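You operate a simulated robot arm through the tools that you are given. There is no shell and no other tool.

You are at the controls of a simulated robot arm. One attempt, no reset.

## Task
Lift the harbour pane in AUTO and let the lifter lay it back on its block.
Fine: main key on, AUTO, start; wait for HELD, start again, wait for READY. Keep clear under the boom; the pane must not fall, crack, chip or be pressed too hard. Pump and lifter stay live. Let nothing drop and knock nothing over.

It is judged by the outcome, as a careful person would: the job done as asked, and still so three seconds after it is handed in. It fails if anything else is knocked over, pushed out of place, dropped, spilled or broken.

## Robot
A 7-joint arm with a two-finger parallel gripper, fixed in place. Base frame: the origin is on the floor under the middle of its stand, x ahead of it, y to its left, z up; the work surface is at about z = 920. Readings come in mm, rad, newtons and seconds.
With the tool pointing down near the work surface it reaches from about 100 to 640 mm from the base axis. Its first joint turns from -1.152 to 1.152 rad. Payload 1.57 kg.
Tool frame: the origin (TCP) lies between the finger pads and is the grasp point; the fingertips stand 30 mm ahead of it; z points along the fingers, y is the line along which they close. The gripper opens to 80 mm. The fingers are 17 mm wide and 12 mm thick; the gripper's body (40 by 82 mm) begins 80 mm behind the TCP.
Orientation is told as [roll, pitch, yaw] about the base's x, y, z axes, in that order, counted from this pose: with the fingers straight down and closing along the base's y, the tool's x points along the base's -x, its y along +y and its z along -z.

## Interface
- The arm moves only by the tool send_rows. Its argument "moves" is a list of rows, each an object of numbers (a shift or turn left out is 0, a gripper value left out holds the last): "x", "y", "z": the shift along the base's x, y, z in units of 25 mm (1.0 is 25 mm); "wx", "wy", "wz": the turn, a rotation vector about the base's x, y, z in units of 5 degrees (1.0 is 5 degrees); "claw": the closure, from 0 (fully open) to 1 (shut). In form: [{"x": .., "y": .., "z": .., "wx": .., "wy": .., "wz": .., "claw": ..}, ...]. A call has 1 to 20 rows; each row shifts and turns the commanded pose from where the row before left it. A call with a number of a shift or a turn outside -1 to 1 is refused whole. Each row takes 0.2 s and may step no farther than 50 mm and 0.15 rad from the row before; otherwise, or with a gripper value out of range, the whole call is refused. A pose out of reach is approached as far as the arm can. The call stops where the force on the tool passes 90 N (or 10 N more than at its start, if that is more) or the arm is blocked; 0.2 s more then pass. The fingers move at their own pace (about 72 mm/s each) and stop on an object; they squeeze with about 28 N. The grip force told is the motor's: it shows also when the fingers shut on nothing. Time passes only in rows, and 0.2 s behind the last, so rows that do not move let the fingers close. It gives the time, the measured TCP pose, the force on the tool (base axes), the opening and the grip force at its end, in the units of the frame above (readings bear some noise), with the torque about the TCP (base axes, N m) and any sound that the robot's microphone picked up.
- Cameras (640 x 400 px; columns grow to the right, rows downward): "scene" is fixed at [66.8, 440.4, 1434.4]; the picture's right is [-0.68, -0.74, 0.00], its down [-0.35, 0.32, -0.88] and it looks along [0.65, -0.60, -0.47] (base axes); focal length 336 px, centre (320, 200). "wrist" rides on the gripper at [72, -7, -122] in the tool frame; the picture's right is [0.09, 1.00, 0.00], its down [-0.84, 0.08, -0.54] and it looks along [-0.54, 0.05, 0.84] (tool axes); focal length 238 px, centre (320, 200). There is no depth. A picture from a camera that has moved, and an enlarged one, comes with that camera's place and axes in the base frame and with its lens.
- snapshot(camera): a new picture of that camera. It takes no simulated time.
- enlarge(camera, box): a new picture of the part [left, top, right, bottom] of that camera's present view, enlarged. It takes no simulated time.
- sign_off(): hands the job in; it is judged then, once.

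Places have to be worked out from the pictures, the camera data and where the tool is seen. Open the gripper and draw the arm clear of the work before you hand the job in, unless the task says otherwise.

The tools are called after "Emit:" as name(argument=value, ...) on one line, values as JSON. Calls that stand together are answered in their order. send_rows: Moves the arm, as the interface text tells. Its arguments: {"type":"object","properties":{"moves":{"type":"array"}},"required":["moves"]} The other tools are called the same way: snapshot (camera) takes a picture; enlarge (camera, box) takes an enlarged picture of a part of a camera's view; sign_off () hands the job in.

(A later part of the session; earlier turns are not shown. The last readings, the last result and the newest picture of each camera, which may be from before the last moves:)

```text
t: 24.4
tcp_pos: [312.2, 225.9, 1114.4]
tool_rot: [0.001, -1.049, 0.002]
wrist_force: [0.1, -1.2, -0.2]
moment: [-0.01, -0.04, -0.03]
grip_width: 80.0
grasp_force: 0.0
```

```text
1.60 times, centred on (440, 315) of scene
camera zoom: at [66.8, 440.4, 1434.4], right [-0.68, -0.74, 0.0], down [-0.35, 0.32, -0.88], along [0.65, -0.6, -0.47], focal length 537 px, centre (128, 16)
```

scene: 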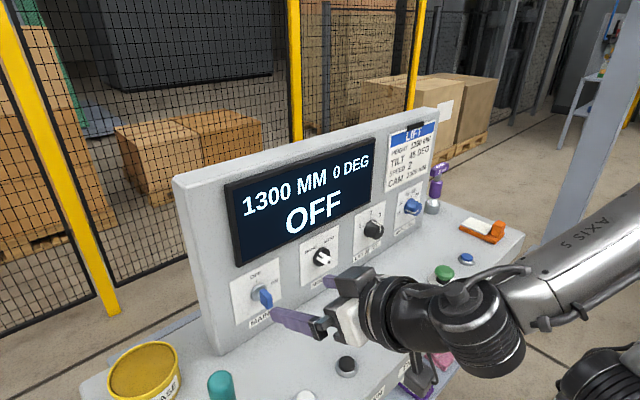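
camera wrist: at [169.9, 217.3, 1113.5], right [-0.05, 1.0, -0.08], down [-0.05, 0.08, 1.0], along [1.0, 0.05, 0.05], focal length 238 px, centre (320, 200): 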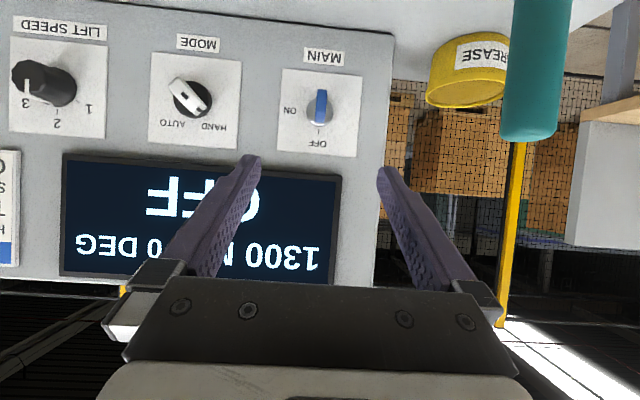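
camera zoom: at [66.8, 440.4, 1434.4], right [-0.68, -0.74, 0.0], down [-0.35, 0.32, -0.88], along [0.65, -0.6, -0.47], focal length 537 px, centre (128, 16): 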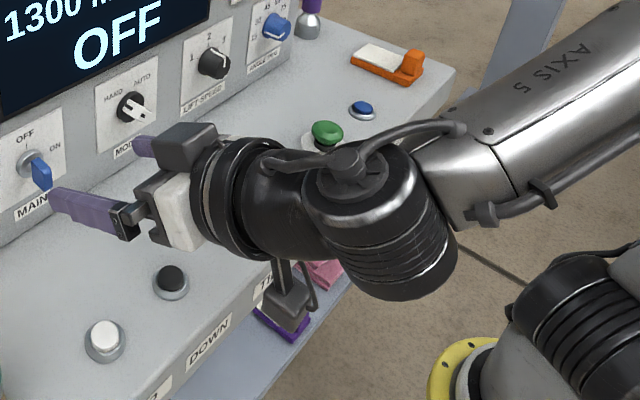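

The blade is ~11 mm thick and its turning axis sits at about y=223, z=1024; ON is exactly 90° clockwise. I go to the pre-grasp point on the approach line.

Emit:
send_rows(moves=[{"x": 0.677, "y": -0.039, "z": -0.805}, {"x": 0.677, "y": -0.039, "z": -0.805}, {"x": 0.677, "y": -0.039, "z": -0.805}, {"x": 0.5, "z": -0.29}])

Emit:
snapshot(camera="wrist")

Emit:
enlarge(camera="scene", box=[200, 230, 440, 400])

```text
t: 25.4
tcp_pos: [375.6, 221.4, 1047.4]
tool_rot: [-0.002, -1.048, 0.001]
wrist_force: [-0.2, 0.0, 0.4]
moment: [-0.01, -0.01, -0.01]
grip_width: 80.1
grasp_force: 0.0
```

```text
taken
camera wrist: at [232.4, 213.3, 1046.7], right [-0.05, 1.0, -0.08], down [-0.05, 0.08, 1.0], along [1.0, 0.05, 0.05], focal length 238 px, centre (320, 200)
```

wrist: 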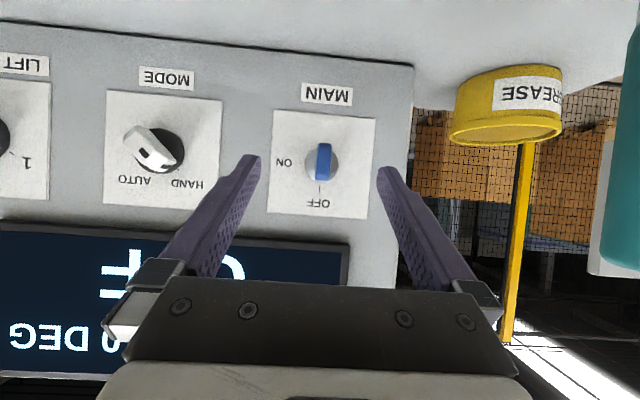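

```text
2.35 times, centred on (320, 315) of scene
camera zoom: at [66.8, 440.4, 1434.4], right [-0.68, -0.74, 0.0], down [-0.35, 0.32, -0.88], along [0.65, -0.6, -0.47], focal length 789 px, centre (320, -71)
```

zoom: 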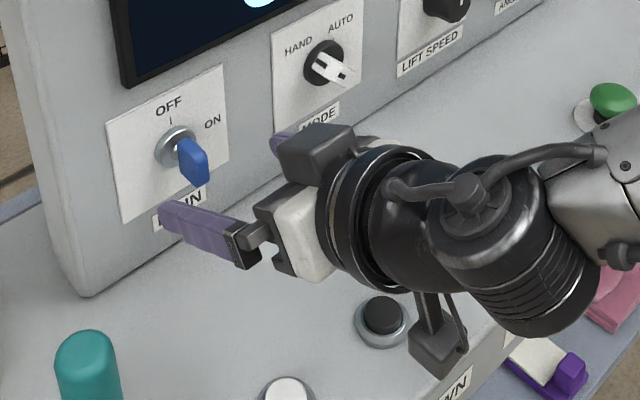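

The open fingers straddle the key line well. I advance the last 45 mm to the grasp point, without closing yet.

Emit:
send_rows(moves=[{"x": 0.52, "y": 0.02, "z": -0.31}, {"x": 0.52, "y": 0.02, "z": -0.31}, {"x": 0.52, "y": 0.02, "z": -0.31}])

Emit:
snapshot(camera="wrist")

Emit:
enlarge(camera="scene", box=[220, 240, 380, 360])

```text
t: 26.2
tcp_pos: [413.4, 223.1, 1025.2]
tool_rot: [0.002, -1.049, 0.0]
wrist_force: [-0.1, 1.2, 0.7]
moment: [0.01, -0.03, -0.02]
grip_width: 79.8
grasp_force: 0.0
```

```text
taken
camera wrist: at [270.8, 215.2, 1023.9], right [-0.05, 1.0, -0.08], down [-0.05, 0.08, 1.0], along [1.0, 0.05, 0.05], focal length 238 px, centre (320, 200)
```

wrist: 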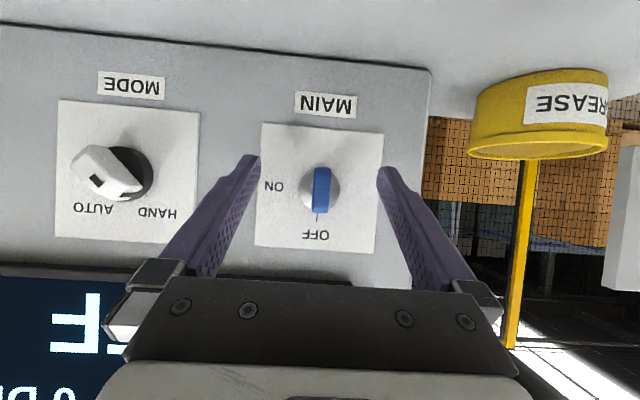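

```text
3.33 times, centred on (300, 300) of scene
camera zoom: at [66.8, 440.4, 1434.4], right [-0.68, -0.74, 0.0], down [-0.35, 0.32, -0.88], along [0.65, -0.6, -0.47], focal length 1118 px, centre (387, -133)
```

zoom: 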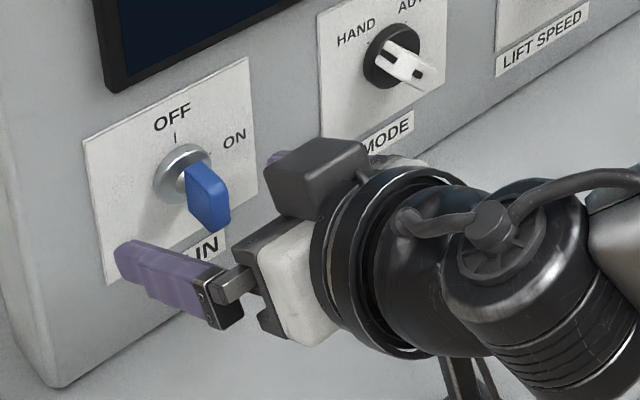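

The fingers flank the blade symmetrically with overlap along it. I close the gripper on the blade and hold still.

Emit:
send_rows(moves=[{"claw": 1}, {"claw": 1}, {"claw": 1}, {"claw": 1}])

Emit:
snapshot(camera="wrist")

Emit:
enlarge(camera="scene", box=[220, 240, 380, 360])

```text
t: 27.2
tcp_pos: [413.8, 224.2, 1025.9]
tool_rot: [0.003, -1.048, 0.002]
wrist_force: [4.0, 13.7, -1.9]
moment: [-0.01, 0.11, -0.31]
grip_width: 11.0
grasp_force: 28.9
```

```text
taken
camera wrist: at [270.4, 216.2, 1023.8], right [-0.05, 1.0, -0.08], down [-0.05, 0.08, 1.0], along [1.0, 0.05, 0.05], focal length 238 px, centre (320, 200)
```

wrist: 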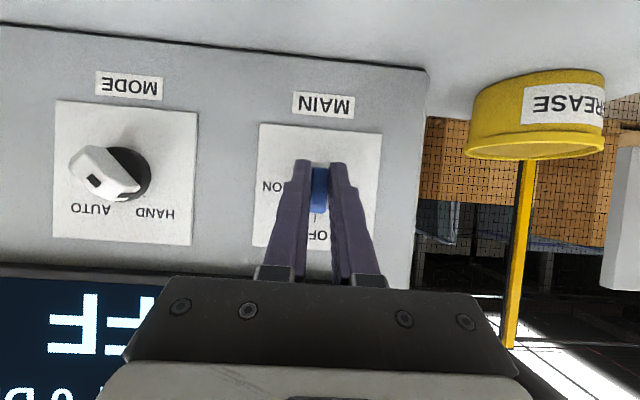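

```text
3.33 times, centred on (300, 300) of scene
camera zoom: at [66.9, 440.9, 1434.2], right [-0.68, -0.74, 0.0], down [-0.35, 0.32, -0.88], along [0.65, -0.6, -0.47], focal length 1118 px, centre (387, -133)
```

zoom: 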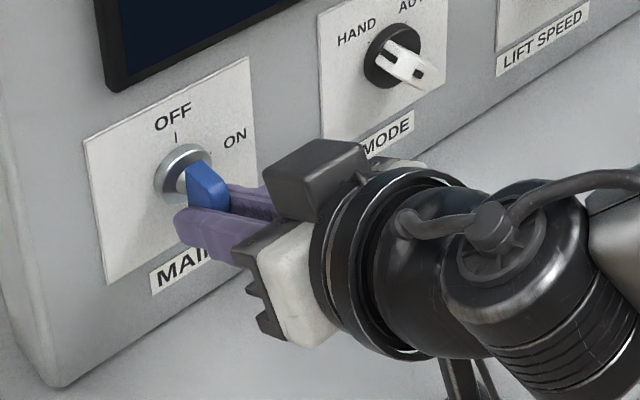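

The grip holds the blade at 11 mm. I now turn the key clockwise (as seen from the front), i.e. positive about base x, 20° first to check forces.

Emit:
send_rows(moves=[{"y": 0.03, "wx": 0.5}, {"wx": 1}, {"wx": 1}, {"wx": 1}, {"wx": 0.5}])

Emit:
enlarge(camera="scene", box=[200, 180, 440, 360])

```text
t: 28.4
tcp_pos: [412.6, 224.2, 1025.1]
tool_rot: [0.636, -0.955, -0.539]
wrist_force: [-24.0, 8.0, 7.5]
moment: [0.0, -0.1, -0.38]
grip_width: 11.1
grasp_force: 28.7
```

```text
2.22 times, centred on (320, 270) of scene
camera zoom: at [65.9, 440.6, 1434.4], right [-0.68, -0.74, 0.0], down [-0.35, 0.32, -0.88], along [0.65, -0.6, -0.47], focal length 746 px, centre (320, 44)
```

zoom: 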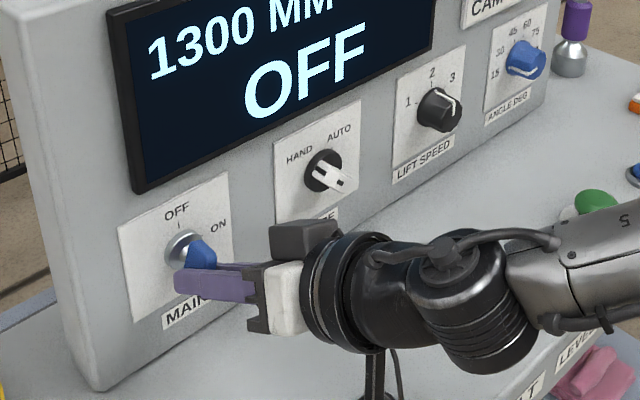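

The key turns with the grip; a −24 N push along x suggests slight contact pressure, so I back off a millimetre while continuing the turn.

Emit:
send_rows(moves=[{"x": -0.06, "wx": 0.5}, {"wx": 1}, {"wx": 1}, {"wx": 1}, {"wx": 0.5}])

Emit:
enlarge(camera="scene", box=[200, 180, 440, 360])

```text
t: 29.6
tcp_pos: [411.5, 225.3, 1024.6]
tool_rot: [1.013, -0.723, -0.839]
wrist_force: [25.3, -5.8, -14.7]
moment: [-0.02, -0.38, 0.15]
grip_width: 11.3
grasp_force: 28.8
out of reach, approached as far as the arm can: row 5
```

```text
2.22 times, centred on (320, 270) of scene
camera zoom: at [67.8, 440.3, 1434.3], right [-0.68, -0.74, 0.0], down [-0.35, 0.32, -0.88], along [0.65, -0.6, -0.47], focal length 746 px, centre (320, 44)
```

zoom: 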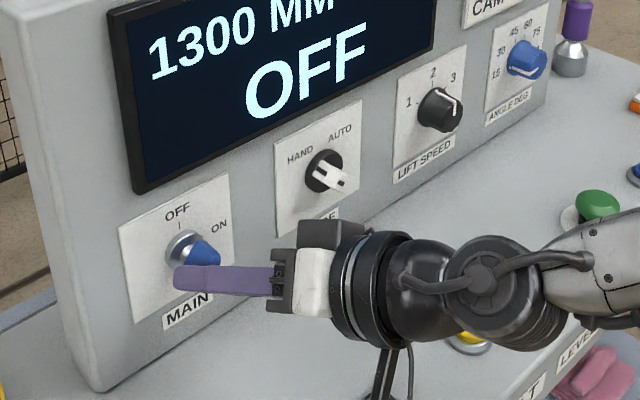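

The key has turned about 38° but the arm runs out of reach beyond that with this grip. I release the blade, back straight out along the tool axis, and will finish the turn by pushing the raised end of the blade down.

Emit:
send_rows(moves=[{"claw": 0.5}, {"claw": 0.5}, {"claw": 0.5}, {"x": -0.87, "y": -0.31, "z": 0.4}, {"x": -0.87, "y": -0.31, "z": 0.4}, {"x": -0.87, "y": -0.31, "z": 0.4}])

Emit:
enlarge(camera="scene", box=[200, 180, 440, 360])

Emit:
snapshot(camera="wrist")

```text
t: 31.0
tcp_pos: [342.1, 204.0, 1060.5]
tool_rot: [1.032, -0.726, -0.837]
wrist_force: [-0.1, -0.1, 0.2]
moment: [-0.02, 0.0, 0.01]
grip_width: 40.0
grasp_force: 0.1
```

```text
2.22 times, centred on (320, 270) of scene
camera zoom: at [66.8, 440.4, 1434.4], right [-0.68, -0.74, 0.0], down [-0.35, 0.32, -0.88], along [0.65, -0.6, -0.47], focal length 746 px, centre (320, 44)
```

zoom: 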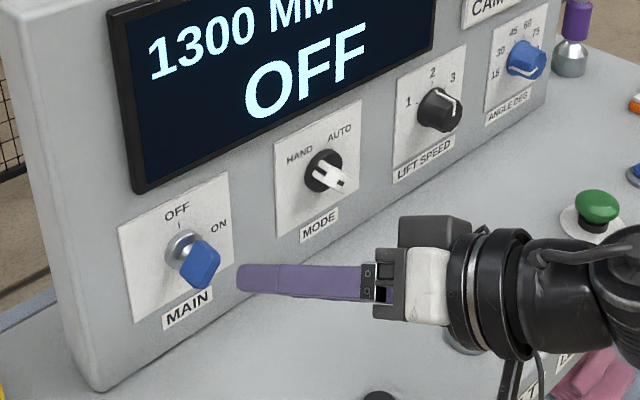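

```text
taken
camera wrist: at [199.7, 198.5, 1056.5], right [-0.05, 0.81, 0.58], down [-0.05, -0.58, 0.81], along [1.0, 0.01, 0.07], focal length 238 px, centre (320, 200)
```

wrist: 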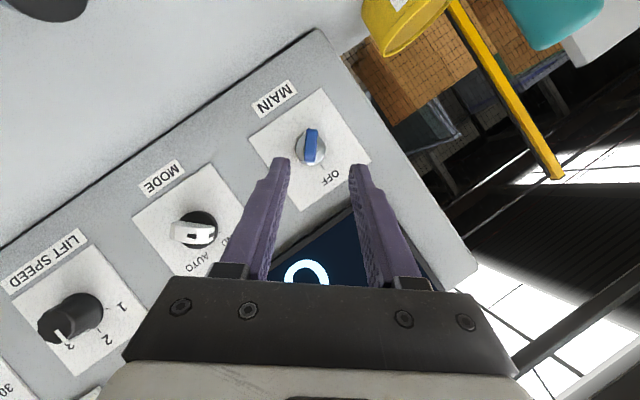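

The key stays at ~35–38° on its own. I close the fingers, un-rotate the wrist back to the plain 60° tilt and rise above the key height, clear of it.

Emit:
send_rows(moves=[{"wx": -0.95, "z": 0.15, "claw": 1}, {"wx": -0.95, "z": 0.15}, {"wx": -0.95, "z": 0.15}, {"wx": -0.95, "z": 0.15}, {"wx": -0.95, "z": 0.15}, {"wx": -0.95, "z": 0.15}, {"wx": -0.95, "z": 0.15}, {"wx": -0.9, "z": 0.15}])

Emit:
snapshot(camera="wrist")

```text
t: 32.8
tcp_pos: [345.7, 205.6, 1090.9]
tool_rot: [0.073, -1.047, -0.063]
wrist_force: [1.0, 0.5, 0.4]
moment: [0.01, 0.02, 0.05]
grip_width: 0.0
grasp_force: 21.3
```

```text
taken
camera wrist: at [203.2, 195.5, 1090.3], right [-0.05, 1.0, -0.04], down [-0.05, 0.04, 1.0], along [1.0, 0.05, 0.05], focal length 238 px, centre (320, 200)
```

wrist: 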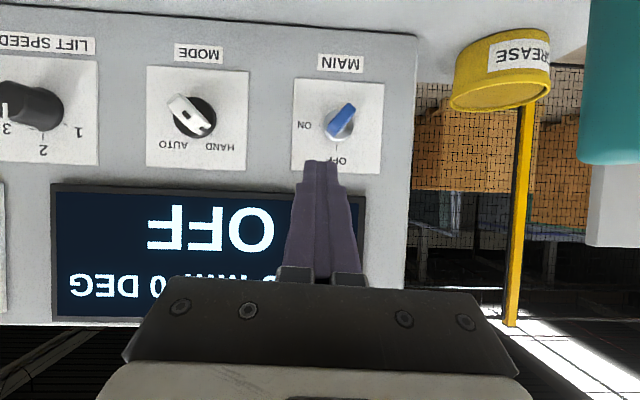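

The blade's raised end points to the upper right as expected. I bring the closed fingertips over that right half, above the blade.

Emit:
send_rows(moves=[{"x": 0.83, "y": -0.05, "z": -0.1, "wx": -0.4}, {"x": 0.83, "y": -0.05, "z": -0.1}, {"x": 0.83, "y": -0.05, "z": -0.1}, {"z": -0.4}])

Emit:
enlarge(camera="scene", box=[220, 230, 380, 350])

Emit:
snapshot(camera="wrist")

```text
t: 33.8
tcp_pos: [407.0, 200.7, 1073.7]
tool_rot: [0.01, -1.049, -0.003]
wrist_force: [0.3, -0.1, -0.4]
moment: [-0.05, 0.0, 0.04]
grip_width: 0.1
grasp_force: 21.6
```

```text
3.33 times, centred on (300, 290) of scene
camera zoom: at [66.8, 440.4, 1434.4], right [-0.68, -0.74, 0.0], down [-0.35, 0.32, -0.88], along [0.65, -0.6, -0.47], focal length 1118 px, centre (387, -100)
```

zoom: 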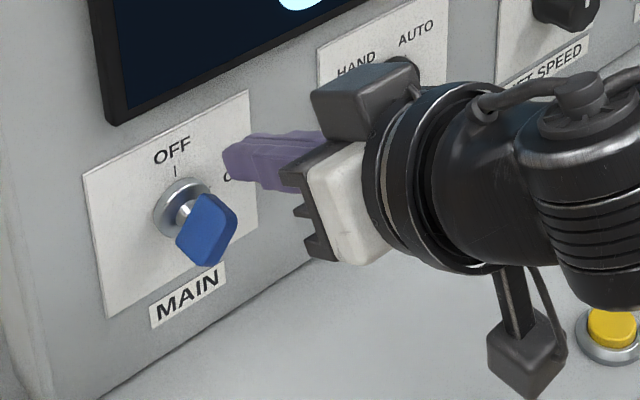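

```text
taken
camera wrist: at [265.7, 192.4, 1072.0], right [-0.05, 1.0, -0.08], down [-0.05, 0.07, 1.0], along [1.0, 0.05, 0.05], focal length 238 px, centre (320, 200)
```

wrist: 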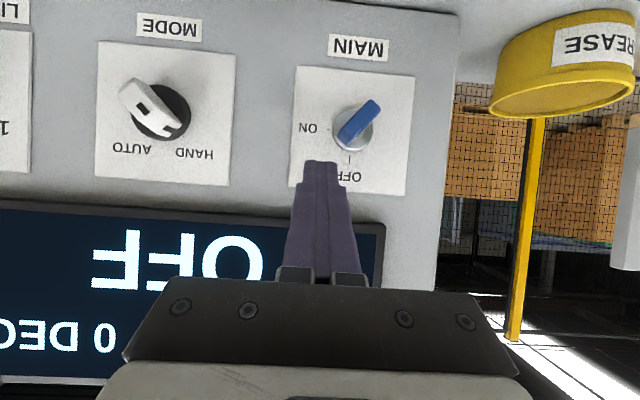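

The fingertips are above the blade's right half, about 12 mm over it. I press down in small steps and watch the force.

Emit:
send_rows(moves=[{"z": -0.2}, {"z": -0.2}, {"z": -0.2}, {"z": -0.12}])

Emit:
enlarge(camera="scene", box=[220, 230, 380, 350])

```text
t: 34.8
tcp_pos: [406.8, 200.9, 1056.2]
tool_rot: [0.009, -1.049, -0.007]
wrist_force: [0.6, 0.1, 0.2]
moment: [-0.05, -0.01, 0.0]
grip_width: 0.0
grasp_force: 21.2
```

```text
3.33 times, centred on (300, 290) of scene
camera zoom: at [66.8, 440.4, 1434.4], right [-0.68, -0.74, 0.0], down [-0.35, 0.32, -0.88], along [0.65, -0.6, -0.47], focal length 1118 px, centre (387, -100)
```

zoom: 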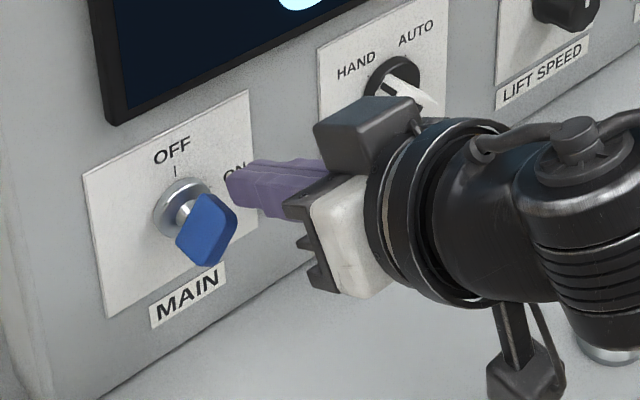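

No contact yet. I continue pressing down in 3 mm steps.

Emit:
send_rows(moves=[{"y": 0.1, "z": -0.12}, {"z": -0.12}, {"z": -0.12}])

Emit:
enlarge(camera="scene", box=[220, 230, 380, 350])

```text
t: 35.6
tcp_pos: [407.9, 200.7, 1043.2]
tool_rot: [-0.007, -1.042, -0.005]
wrist_force: [6.2, -22.2, -4.3]
moment: [-0.52, 0.0, -0.56]
grip_width: 0.0
grasp_force: 21.0
```

```text
3.33 times, centred on (300, 290) of scene
camera zoom: at [67.1, 439.8, 1434.6], right [-0.68, -0.74, 0.0], down [-0.35, 0.32, -0.88], along [0.65, -0.6, -0.47], focal length 1118 px, centre (387, -100)
```

zoom: 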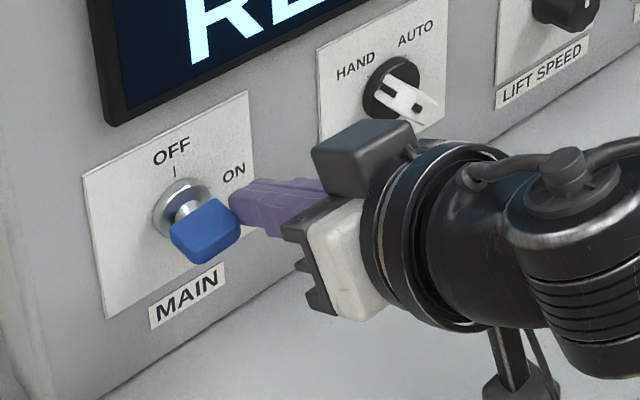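

The key has snapped round to ON and the display now starts with "RE…". I ease the fingers away to the right, then up and back, and read the display.

Emit:
send_rows(moves=[{"y": -0.3}, {"z": 0.6, "y": -0.1}, {"z": 0.8}, {"x": -1, "z": 0.6}, {"x": -1, "z": 0.6}])

Emit:
snapshot(camera="scene")

Emit:
snapshot(camera="wrist")

```text
t: 36.8
tcp_pos: [357.6, 193.3, 1112.0]
tool_rot: [0.008, -1.048, -0.006]
wrist_force: [-0.7, -0.4, -0.1]
moment: [-0.02, 0.03, 0.0]
grip_width: 0.0
grasp_force: 21.5
```

```text
taken
```

scene: 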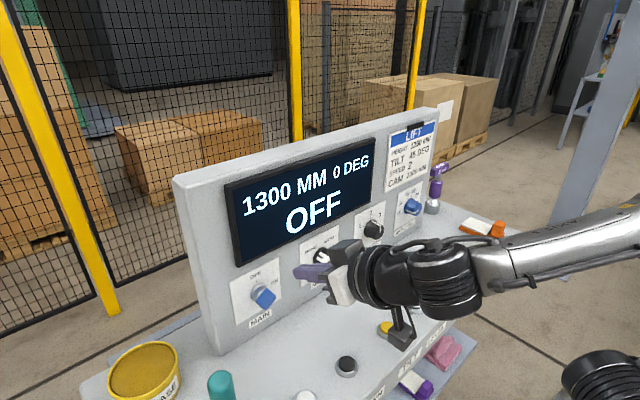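

```text
taken
camera wrist: at [215.0, 185.1, 1110.7], right [-0.05, 1.0, -0.08], down [-0.05, 0.07, 1.0], along [1.0, 0.05, 0.05], focal length 238 px, centre (320, 200)
```

wrist: 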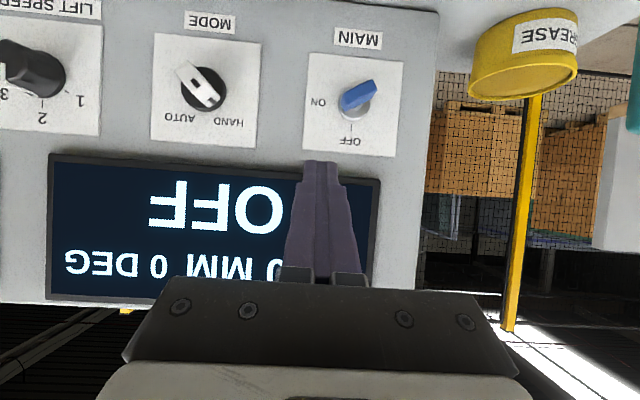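

It fell back to OFF: the key shows about 50–60° now, so my fingers must have dragged it back while lifting. I look closely at its angle.

Emit:
enlarge(camera="wrist", box=[300, 50, 410, 160])

Emit:
enlarge(camera="scene", box=[220, 230, 380, 350])

```text
3.64 times, centred on (355, 105) of wrist
camera zoom: at [215.0, 185.1, 1110.7], right [-0.05, 1.0, -0.08], down [-0.05, 0.07, 1.0], along [1.0, 0.05, 0.05], focal length 867 px, centre (193, 546)
```

zoom: 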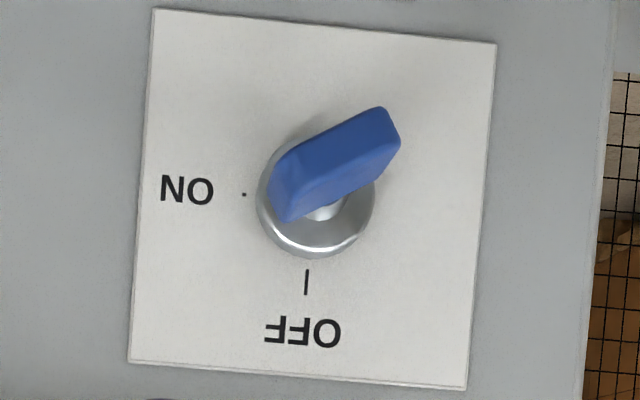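

```text
3.33 times, centred on (300, 290) of scene
camera zoom: at [66.8, 440.4, 1434.4], right [-0.68, -0.74, 0.0], down [-0.35, 0.32, -0.88], along [0.65, -0.6, -0.47], focal length 1118 px, centre (387, -100)
```

zoom: 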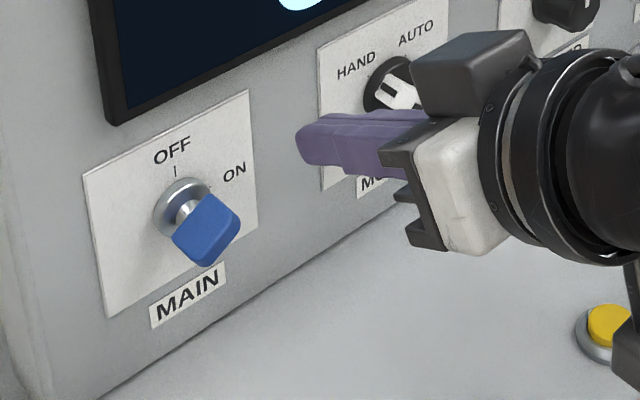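

The key rests near 55–60°. I'll press again further inboard (so the tip doesn't slip past the blade's end) and then withdraw straight back along −x so nothing drags it.

Emit:
send_rows(moves=[{"x": 0.66, "y": 0.2, "z": -0.45}, {"x": 0.66, "y": 0.2, "z": -0.45}, {"x": 0.66, "y": 0.2, "z": -0.45}, {"z": -0.3}, {"z": -0.1}])

Emit:
enlarge(camera="scene", box=[220, 230, 380, 350])

Emit:
enlarge(camera="wrist", box=[270, 50, 430, 210])

```text
t: 38.0
tcp_pos: [407.6, 208.0, 1069.1]
tool_rot: [0.008, -1.049, -0.007]
wrist_force: [-1.1, -0.9, -0.3]
moment: [-0.01, 0.0, -0.01]
grip_width: 0.0
grasp_force: 21.3
```

```text
3.33 times, centred on (300, 290) of scene
camera zoom: at [66.8, 440.4, 1434.4], right [-0.68, -0.74, 0.0], down [-0.35, 0.32, -0.88], along [0.65, -0.6, -0.47], focal length 1118 px, centre (387, -100)
```

zoom: 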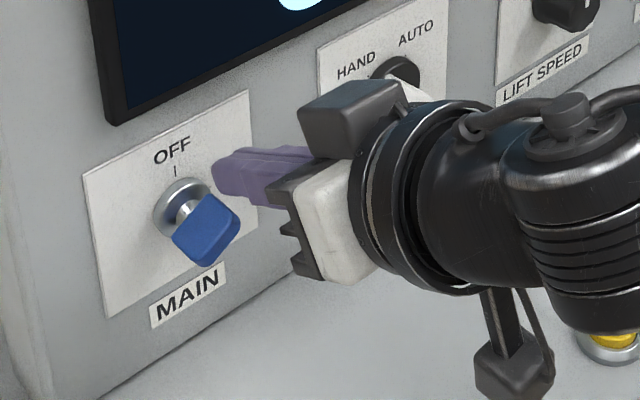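

```text
2.50 times, centred on (350, 130) of wrist
camera zoom: at [265.0, 200.0, 1067.8], right [-0.05, 1.0, -0.08], down [-0.05, 0.07, 1.0], along [1.0, 0.05, 0.05], focal length 596 px, centre (245, 375)
```

zoom: 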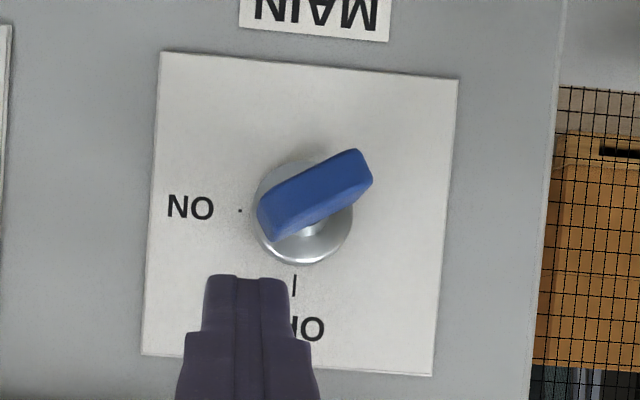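

Well aligned: the fingertip lies over the blade's lower-left (upright: upper-right) end. I press down in 3 mm steps.

Emit:
send_rows(moves=[{"z": -0.16}, {"z": -0.16}, {"z": -0.12}, {"z": -0.12}])

Emit:
enlarge(camera="scene", box=[220, 180, 400, 350])

Emit:
enlarge(camera="wrist", box=[270, 70, 430, 230])

```text
t: 39.0
tcp_pos: [406.9, 208.6, 1058.7]
tool_rot: [0.013, -1.054, -0.014]
wrist_force: [-3.2, -7.0, 9.0]
moment: [-0.13, -0.09, -0.21]
grip_width: 0.1
grasp_force: 21.0
```

```text
2.35 times, centred on (310, 265) of scene
camera zoom: at [66.6, 440.2, 1434.5], right [-0.68, -0.74, 0.0], down [-0.35, 0.32, -0.88], along [0.65, -0.6, -0.47], focal length 789 px, centre (344, 47)
```

zoom: 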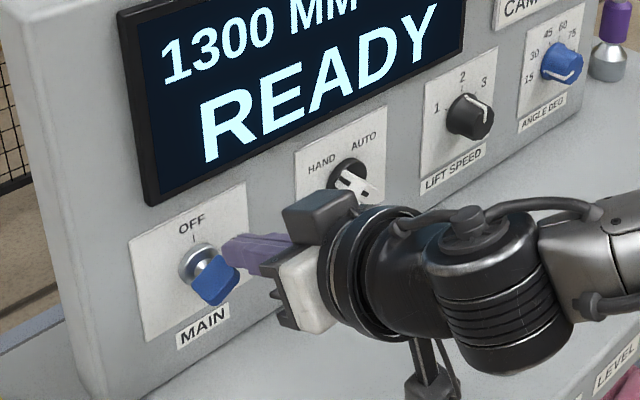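

```text
2.50 times, centred on (350, 150) of wrist
camera zoom: at [264.9, 199.8, 1056.2], right [-0.04, 1.0, -0.07], down [-0.06, 0.07, 1.0], along [1.0, 0.05, 0.05], focal length 596 px, centre (245, 325)
```

zoom: 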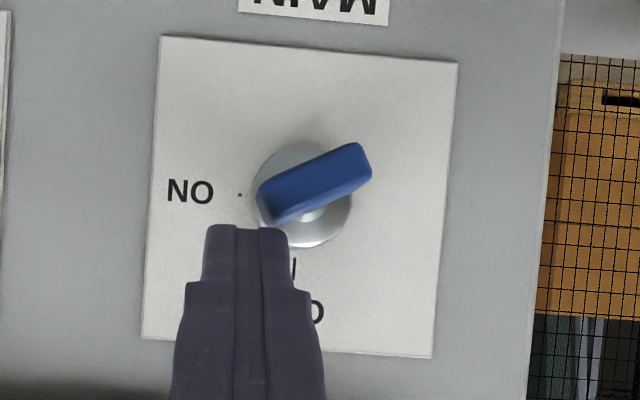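

READY appears again. I continue a little further to bring the blade fully to ON.

Emit:
send_rows(moves=[{"z": -0.12}, {"z": -0.1}])

Emit:
enlarge(camera="wrist", box=[270, 70, 430, 230])

```text
t: 39.6
tcp_pos: [407.1, 206.5, 1052.1]
tool_rot: [0.009, -1.049, -0.011]
wrist_force: [-4.0, -16.3, 13.6]
moment: [-0.28, -0.05, -0.33]
grip_width: 0.0
grasp_force: 21.3
```

```text
2.50 times, centred on (350, 150) of wrist
camera zoom: at [264.8, 199.5, 1050.1], right [-0.04, 1.0, -0.08], down [-0.06, 0.07, 1.0], along [1.0, 0.05, 0.05], focal length 596 px, centre (245, 325)
```

zoom: 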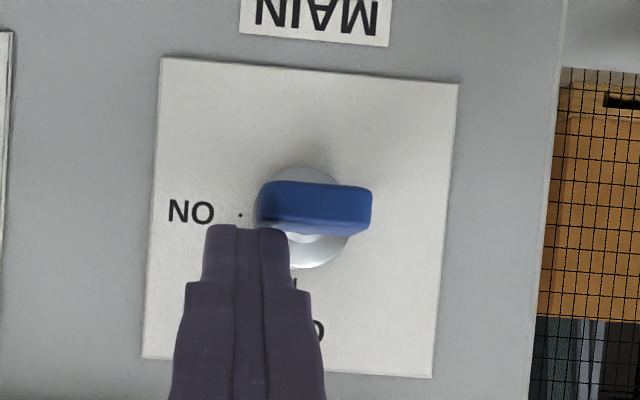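

The blade is now horizontal at ON. I withdraw straight back along −x so as not to drag it, then check the display.

Emit:
send_rows(moves=[{"x": -0.5}, {"x": -1}, {"x": -1}, {"x": -0.5, "z": 0.5}])

Emit:
snapshot(camera="scene")

Emit:
snapshot(camera="wrist")

```text
t: 40.6
tcp_pos: [331.7, 209.6, 1060.6]
tool_rot: [0.008, -1.048, -0.005]
wrist_force: [-0.1, -1.0, -0.2]
moment: [-0.02, 0.02, -0.03]
grip_width: 0.2
grasp_force: 21.4
```

```text
taken
```

scene: 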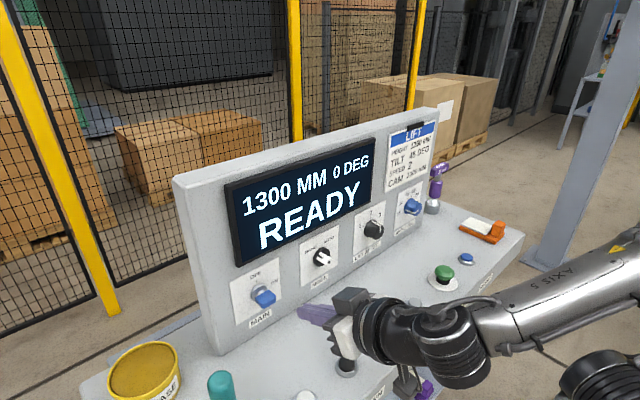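

```text
taken
camera wrist: at [189.4, 200.9, 1060.1], right [-0.05, 1.0, -0.08], down [-0.05, 0.07, 1.0], along [1.0, 0.05, 0.05], focal length 238 px, centre (320, 200)
```

wrist: 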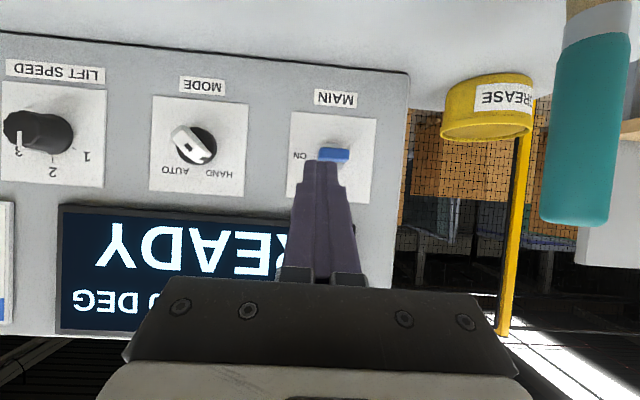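

MAIN is ON and the display says READY. Next the MODE selector (axis ≈ y 76, z 1024; bar ~15 mm wide, front at x≈437, pointing 45° left at HAND). I move off, reduce tilt to 40° for better reach, and roll the tool −45° to line up with the bar, gripper half open.

Emit:
send_rows(moves=[{"y": -0.5, "z": 0.6, "wy": 1}, {"y": -0.5, "z": 0.6, "wy": 1}, {"y": -0.5, "z": 0.6, "wy": 1}, {"y": -0.5, "z": 0.6, "wy": 1}, {"wx": -1, "claw": 0.5}, {"wx": -1}, {"wx": -1}, {"wx": -1}, {"wx": -1}, {"wx": -1}, {"wx": -1}, {"wx": -1}, {"wx": -1}])

Emit:
snapshot(camera="wrist")

Emit:
snapshot(camera="scene")

```text
t: 43.4
tcp_pos: [332.5, 157.5, 1122.5]
tool_rot: [-0.913, -0.474, 0.534]
wrist_force: [0.3, 0.6, -0.3]
moment: [0.01, 0.03, 0.02]
grip_width: 40.3
grasp_force: 0.0
```

```text
taken
camera wrist: at [198.2, 185.0, 1159.9], right [-0.07, 0.66, -0.74], down [0.29, 0.73, 0.62], along [0.95, -0.17, -0.24], focal length 238 px, centre (320, 200)
```

wrist: 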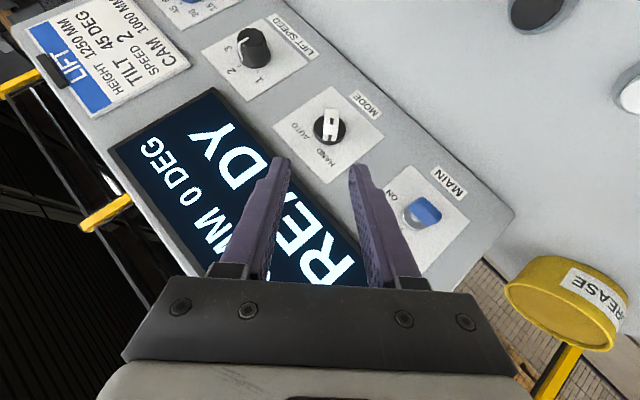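

```text
taken
```

scene: 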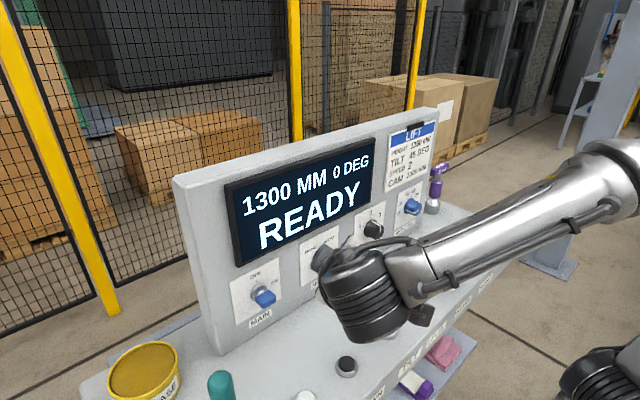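

The bar now appears aligned with the finger plane. I enlarge it to refine its centre.

Emit:
enlarge(camera="wrist", box=[260, 70, 400, 190])

```text
3.33 times, centred on (330, 130) of wrist
camera zoom: at [198.2, 185.0, 1159.9], right [-0.07, 0.66, -0.74], down [0.29, 0.73, 0.62], along [0.95, -0.17, -0.24], focal length 794 px, centre (287, 433)
```

zoom: 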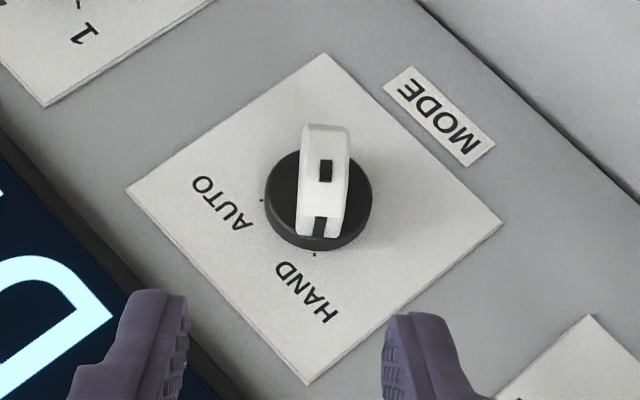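

The MODE axis is at (y≈76.8, z≈1023.6), bar front at x≈438 and width ~16–18 mm. I move onto the approach line 50 mm short of the grasp.

Emit:
send_rows(moves=[{"x": 0.565, "y": -0.431, "z": -0.611}, {"x": 0.565, "y": -0.431, "z": -0.611}, {"x": 0.565, "y": -0.431, "z": -0.611}, {"x": 0.565, "y": -0.431, "z": -0.611}])

Emit:
snapshot(camera="wrist")

Emit:
enlarge(camera="scene", box=[240, 200, 440, 350])

```text
t: 44.4
tcp_pos: [391.5, 116.3, 1058.8]
tool_rot: [-0.912, -0.474, 0.534]
wrist_force: [0.7, -0.5, -0.1]
moment: [0.0, -0.01, -0.01]
grip_width: 40.3
grasp_force: 0.0
```

```text
taken
camera wrist: at [256.6, 143.4, 1096.7], right [-0.07, 0.67, -0.74], down [0.29, 0.73, 0.62], along [0.95, -0.17, -0.25], focal length 238 px, centre (320, 200)
```

wrist: 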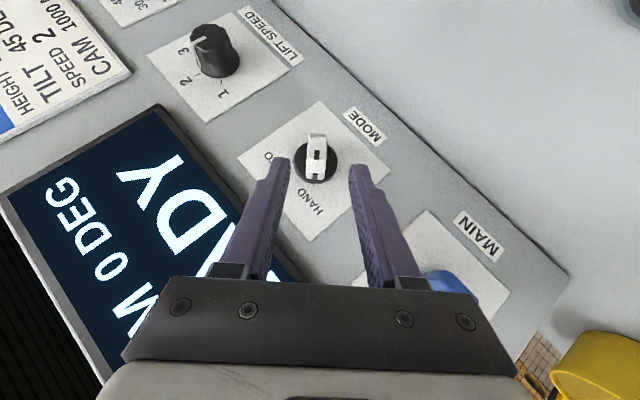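

```text
2.67 times, centred on (340, 275) of scene
camera zoom: at [66.8, 440.4, 1434.4], right [-0.68, -0.74, 0.0], down [-0.35, 0.32, -0.88], along [0.65, -0.6, -0.47], focal length 895 px, centre (267, 0)
```

zoom: 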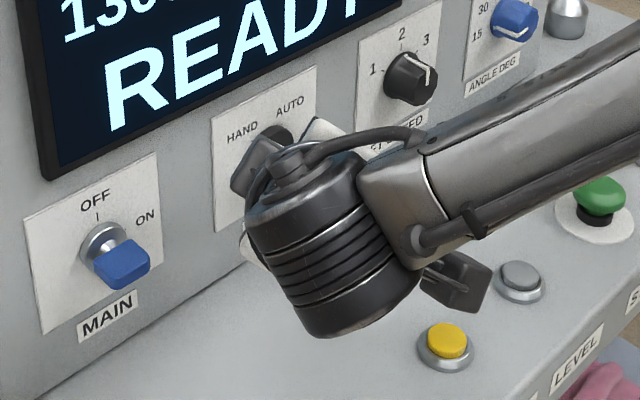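

Aligned: the bar sits midway between the finger tips in the view. I advance to the grasp position.

Emit:
send_rows(moves=[{"x": 0.393, "y": -0.385, "z": -0.328}, {"x": 0.393, "y": -0.385, "z": -0.328}, {"x": 0.393, "y": -0.385, "z": -0.328}])

Emit:
enlarge(camera="wrist", box=[240, 110, 400, 230])

```text
t: 45.2
tcp_pos: [418.3, 86.6, 1035.7]
tool_rot: [-0.914, -0.474, 0.533]
wrist_force: [0.0, -0.1, -0.1]
moment: [-0.01, 0.0, -0.01]
grip_width: 40.1
grasp_force: 0.1
```

```text
3.33 times, centred on (320, 170) of wrist
camera zoom: at [283.4, 114.4, 1074.4], right [-0.07, 0.67, -0.74], down [0.29, 0.73, 0.62], along [0.95, -0.17, -0.24], focal length 794 px, centre (320, 300)
```

zoom: 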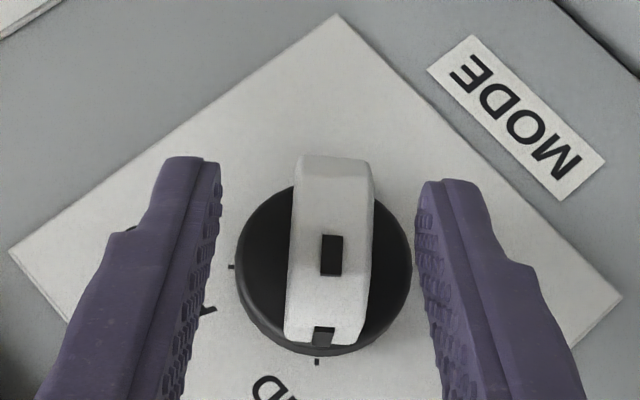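

Good alignment. I adjust by a few millimetres deeper and to centre, then close on the bar.

Emit:
send_rows(moves=[{"x": 0.12, "y": -0.044, "z": -0.128}, {"claw": 1}, {"claw": 1}, {"claw": 1}, {"claw": 1}])

Emit:
enlarge(camera="wrist", box=[240, 110, 400, 230])

```text
t: 46.4
tcp_pos: [419.7, 87.1, 1031.4]
tool_rot: [-0.91, -0.473, 0.534]
wrist_force: [1.0, 7.9, -9.8]
moment: [0.15, -0.35, 0.41]
grip_width: 16.0
grasp_force: 30.6
```

```text
3.33 times, centred on (320, 170) of wrist
camera zoom: at [286.3, 113.2, 1070.3], right [-0.07, 0.67, -0.74], down [0.29, 0.73, 0.62], along [0.95, -0.17, -0.25], focal length 794 px, centre (320, 300)
```

zoom: 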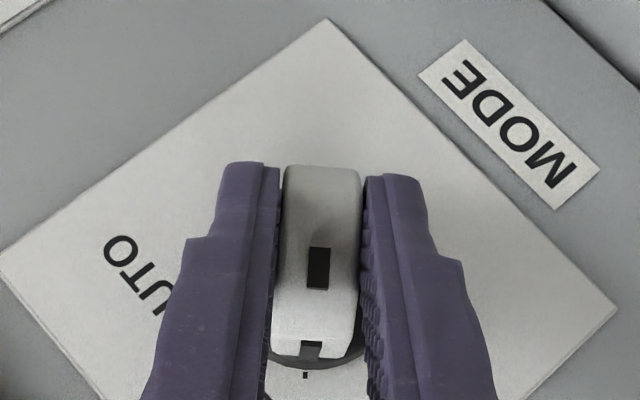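

The bar is gripped (16 mm). I rotate clockwise about the selector's axis in 5° steps along a small arc, first 30°, checking force.

Emit:
send_rows(moves=[{"y": -0.029, "z": 0.035, "wx": 1}, {"y": -0.032, "z": 0.032, "wx": 1}, {"y": -0.034, "z": 0.029, "wx": 1}, {"y": -0.036, "z": 0.026, "wx": 1}, {"y": -0.039, "z": 0.023, "wx": 1}, {"y": -0.041, "z": 0.019, "wx": 1}])

Emit:
snapshot(camera="scene")

Emit:
enlarge(camera="wrist", box=[240, 110, 400, 230])

```text
t: 47.8
tcp_pos: [421.5, 82.1, 1034.8]
tool_rot: [-0.327, -0.668, 0.21]
wrist_force: [7.6, 26.7, -28.0]
moment: [0.32, 0.13, 0.06]
grip_width: 15.8
grasp_force: 31.5
```

```text
taken
```

scene: 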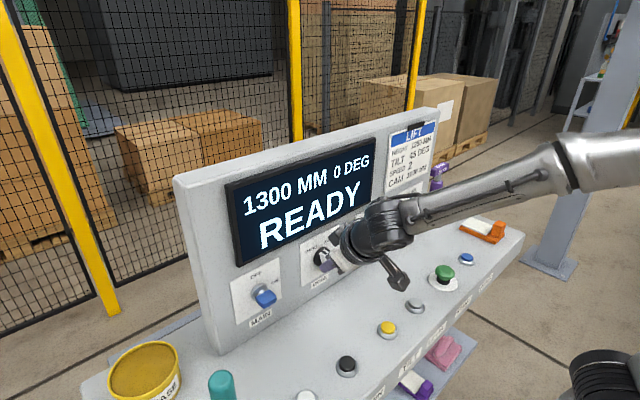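

```text
3.33 times, centred on (320, 170) of wrist
camera zoom: at [286.6, 85.7, 1082.4], right [-0.08, 0.95, -0.31], down [0.29, 0.32, 0.9], along [0.95, -0.02, -0.3], focal length 794 px, centre (320, 300)
```

zoom: 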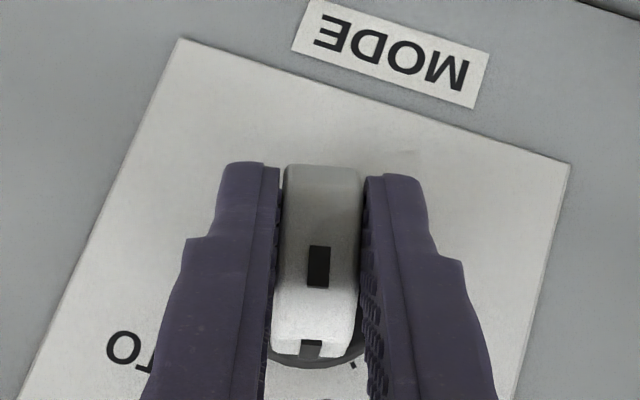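

The selector turns with the grip, now near −15°; the side force tells me the true axis is ~1.5 mm left/low of my guess, so I correct and turn another 30°.

Emit:
send_rows(moves=[{"y": 0.011, "z": -0.039, "wx": 1}, {"y": -0.039, "z": 0.008, "wx": 1}, {"y": -0.04, "z": 0.004, "wx": 1}, {"y": -0.04, "z": 0.001, "wx": 1}, {"y": -0.04, "z": -0.003, "wx": 1}, {"y": -0.04, "z": -0.006, "wx": 1}])

Emit:
snapshot(camera="scene")

Emit:
enlarge(camera="wrist", box=[240, 110, 400, 230])

```text
t: 49.2
tcp_pos: [420.0, 77.6, 1034.7]
tool_rot: [0.346, -0.665, -0.217]
wrist_force: [8.6, 25.7, -8.5]
moment: [0.23, 0.61, 0.21]
grip_width: 15.8
grasp_force: 31.9
```

```text
taken
```

scene: 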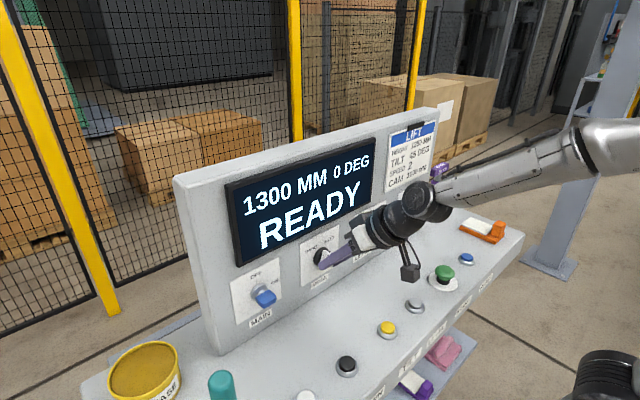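

```text
3.33 times, centred on (320, 170) of wrist
camera zoom: at [286.5, 56.4, 1079.6], right [-0.07, 0.98, 0.21], down [0.3, -0.18, 0.94], along [0.95, 0.13, -0.28], focal length 794 px, centre (320, 300)
```

zoom: 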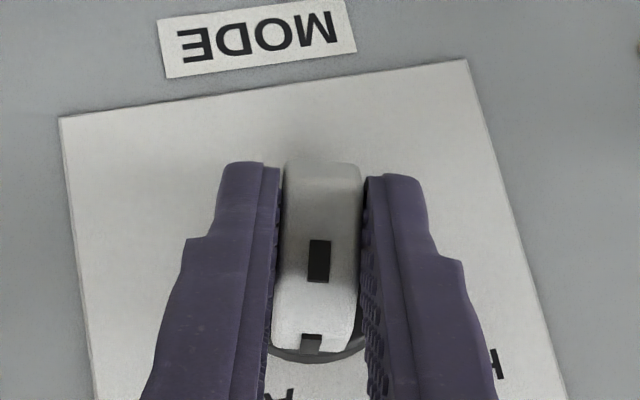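

Now about +15°. I correct 1.2 mm in y and turn the remaining 30° toward AUTO.

Emit:
send_rows(moves=[{"y": 0.011, "z": -0.01, "wx": 1}, {"y": -0.038, "z": -0.013, "wx": 1}, {"y": -0.037, "z": -0.016, "wx": 1}, {"y": -0.03, "z": -0.019, "wx": 1}])

Emit:
snapshot(camera="scene")

Emit:
enlarge(camera="wrist", box=[240, 110, 400, 230])

```text
t: 50.2
tcp_pos: [420.7, 74.0, 1033.2]
tool_rot: [0.746, -0.55, -0.452]
wrist_force: [14.9, 19.5, -15.9]
moment: [0.08, -0.07, 0.21]
grip_width: 15.9
grasp_force: 31.4
```

```text
taken
```

scene: 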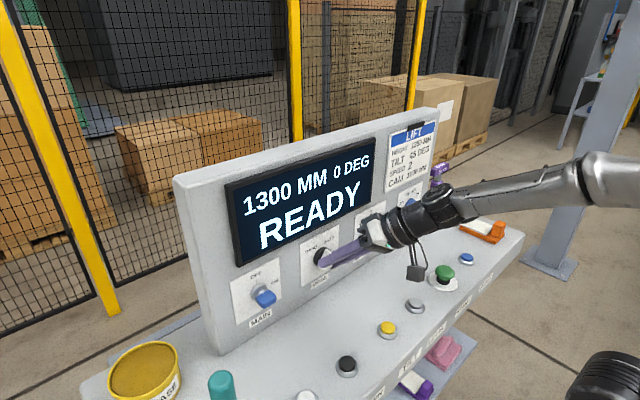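

```text
3.33 times, centred on (320, 170) of wrist
camera zoom: at [286.5, 39.5, 1069.0], right [-0.07, 0.85, 0.53], down [0.29, -0.49, 0.82], along [0.95, 0.21, -0.21], focal length 794 px, centre (320, 300)
```

zoom: 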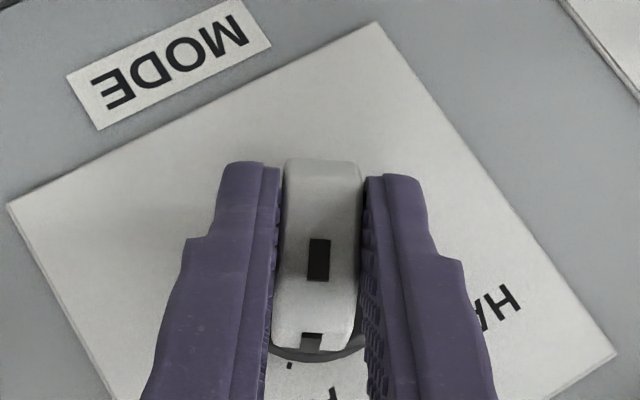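

About +35° now, everything within reach. I turn the final 10°.

Emit:
send_rows(moves=[{"y": -0.02, "z": -0.03, "wx": 1}, {"y": -0.025, "z": -0.03, "wx": 1}])

Emit:
enlarge(camera="wrist", box=[200, 90, 440, 270])

Emit:
enlarge(camera="scene", box=[220, 130, 420, 300])

```text
t: 50.8
tcp_pos: [420.5, 72.6, 1034.1]
tool_rot: [0.921, -0.469, -0.536]
wrist_force: [10.6, 15.7, -12.9]
moment: [-0.01, 0.22, 0.25]
grip_width: 15.8
grasp_force: 31.9
```

```text
2.22 times, centred on (320, 180) of wrist
camera zoom: at [286.4, 32.5, 1061.6], right [-0.07, 0.74, 0.67], down [0.29, -0.62, 0.73], along [0.95, 0.25, -0.17], focal length 530 px, centre (320, 244)
```

zoom: 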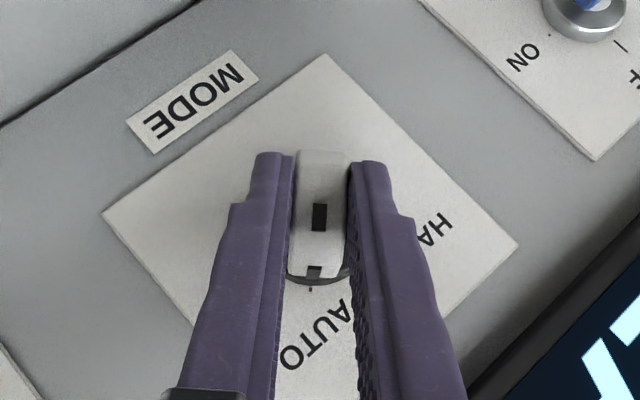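

```text
2.35 times, centred on (320, 215) of scene
camera zoom: at [67.3, 440.9, 1434.2], right [-0.68, -0.74, 0.0], down [-0.35, 0.32, -0.88], along [0.65, -0.6, -0.47], focal length 789 px, centre (320, 165)
```

zoom: 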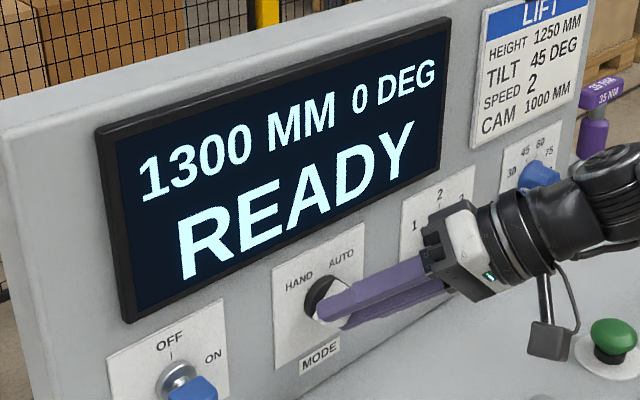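

The notch points at the AUTO tick. I open the gripper and back straight out along the tool axis.

Emit:
send_rows(moves=[{"claw": 0.5}, {"claw": 0.5}, {"claw": 0.5}, {"x": -0.643, "y": -0.542, "z": 0.542}, {"x": -0.643, "y": -0.542, "z": 0.542}, {"x": -0.643, "y": -0.542, "z": 0.542}])

Emit:
snapshot(camera="scene")

Emit:
snapshot(camera="wrist")

```text
t: 52.2
tcp_pos: [372.2, 32.2, 1075.0]
tool_rot: [0.921, -0.471, -0.539]
wrist_force: [0.2, 0.5, 1.0]
moment: [-0.01, 0.0, -0.03]
grip_width: 40.0
grasp_force: 0.0
```

```text
taken
```

scene: 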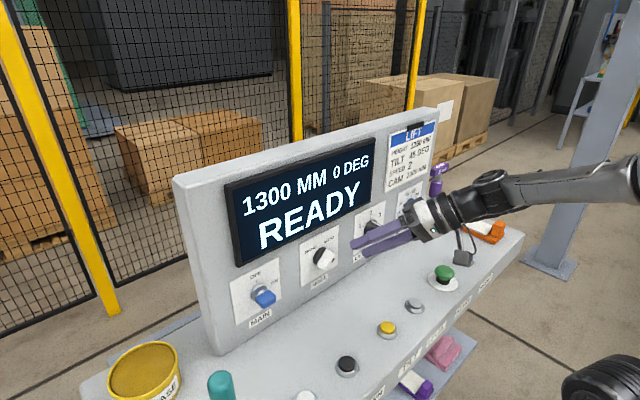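

```text
taken
camera wrist: at [237.7, -8.0, 1103.2], right [-0.07, 0.74, 0.67], down [0.29, -0.62, 0.73], along [0.95, 0.24, -0.17], focal length 238 px, centre (320, 200)
```

wrist: 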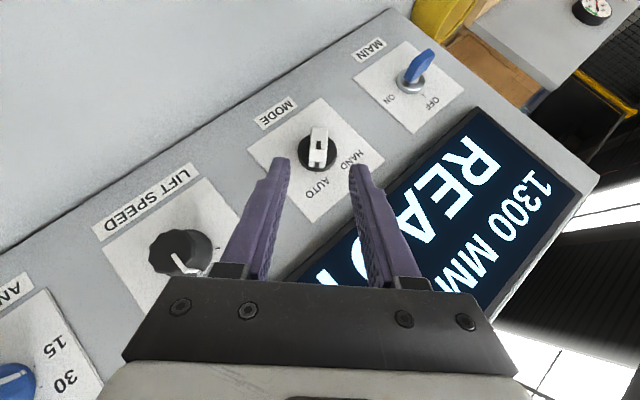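

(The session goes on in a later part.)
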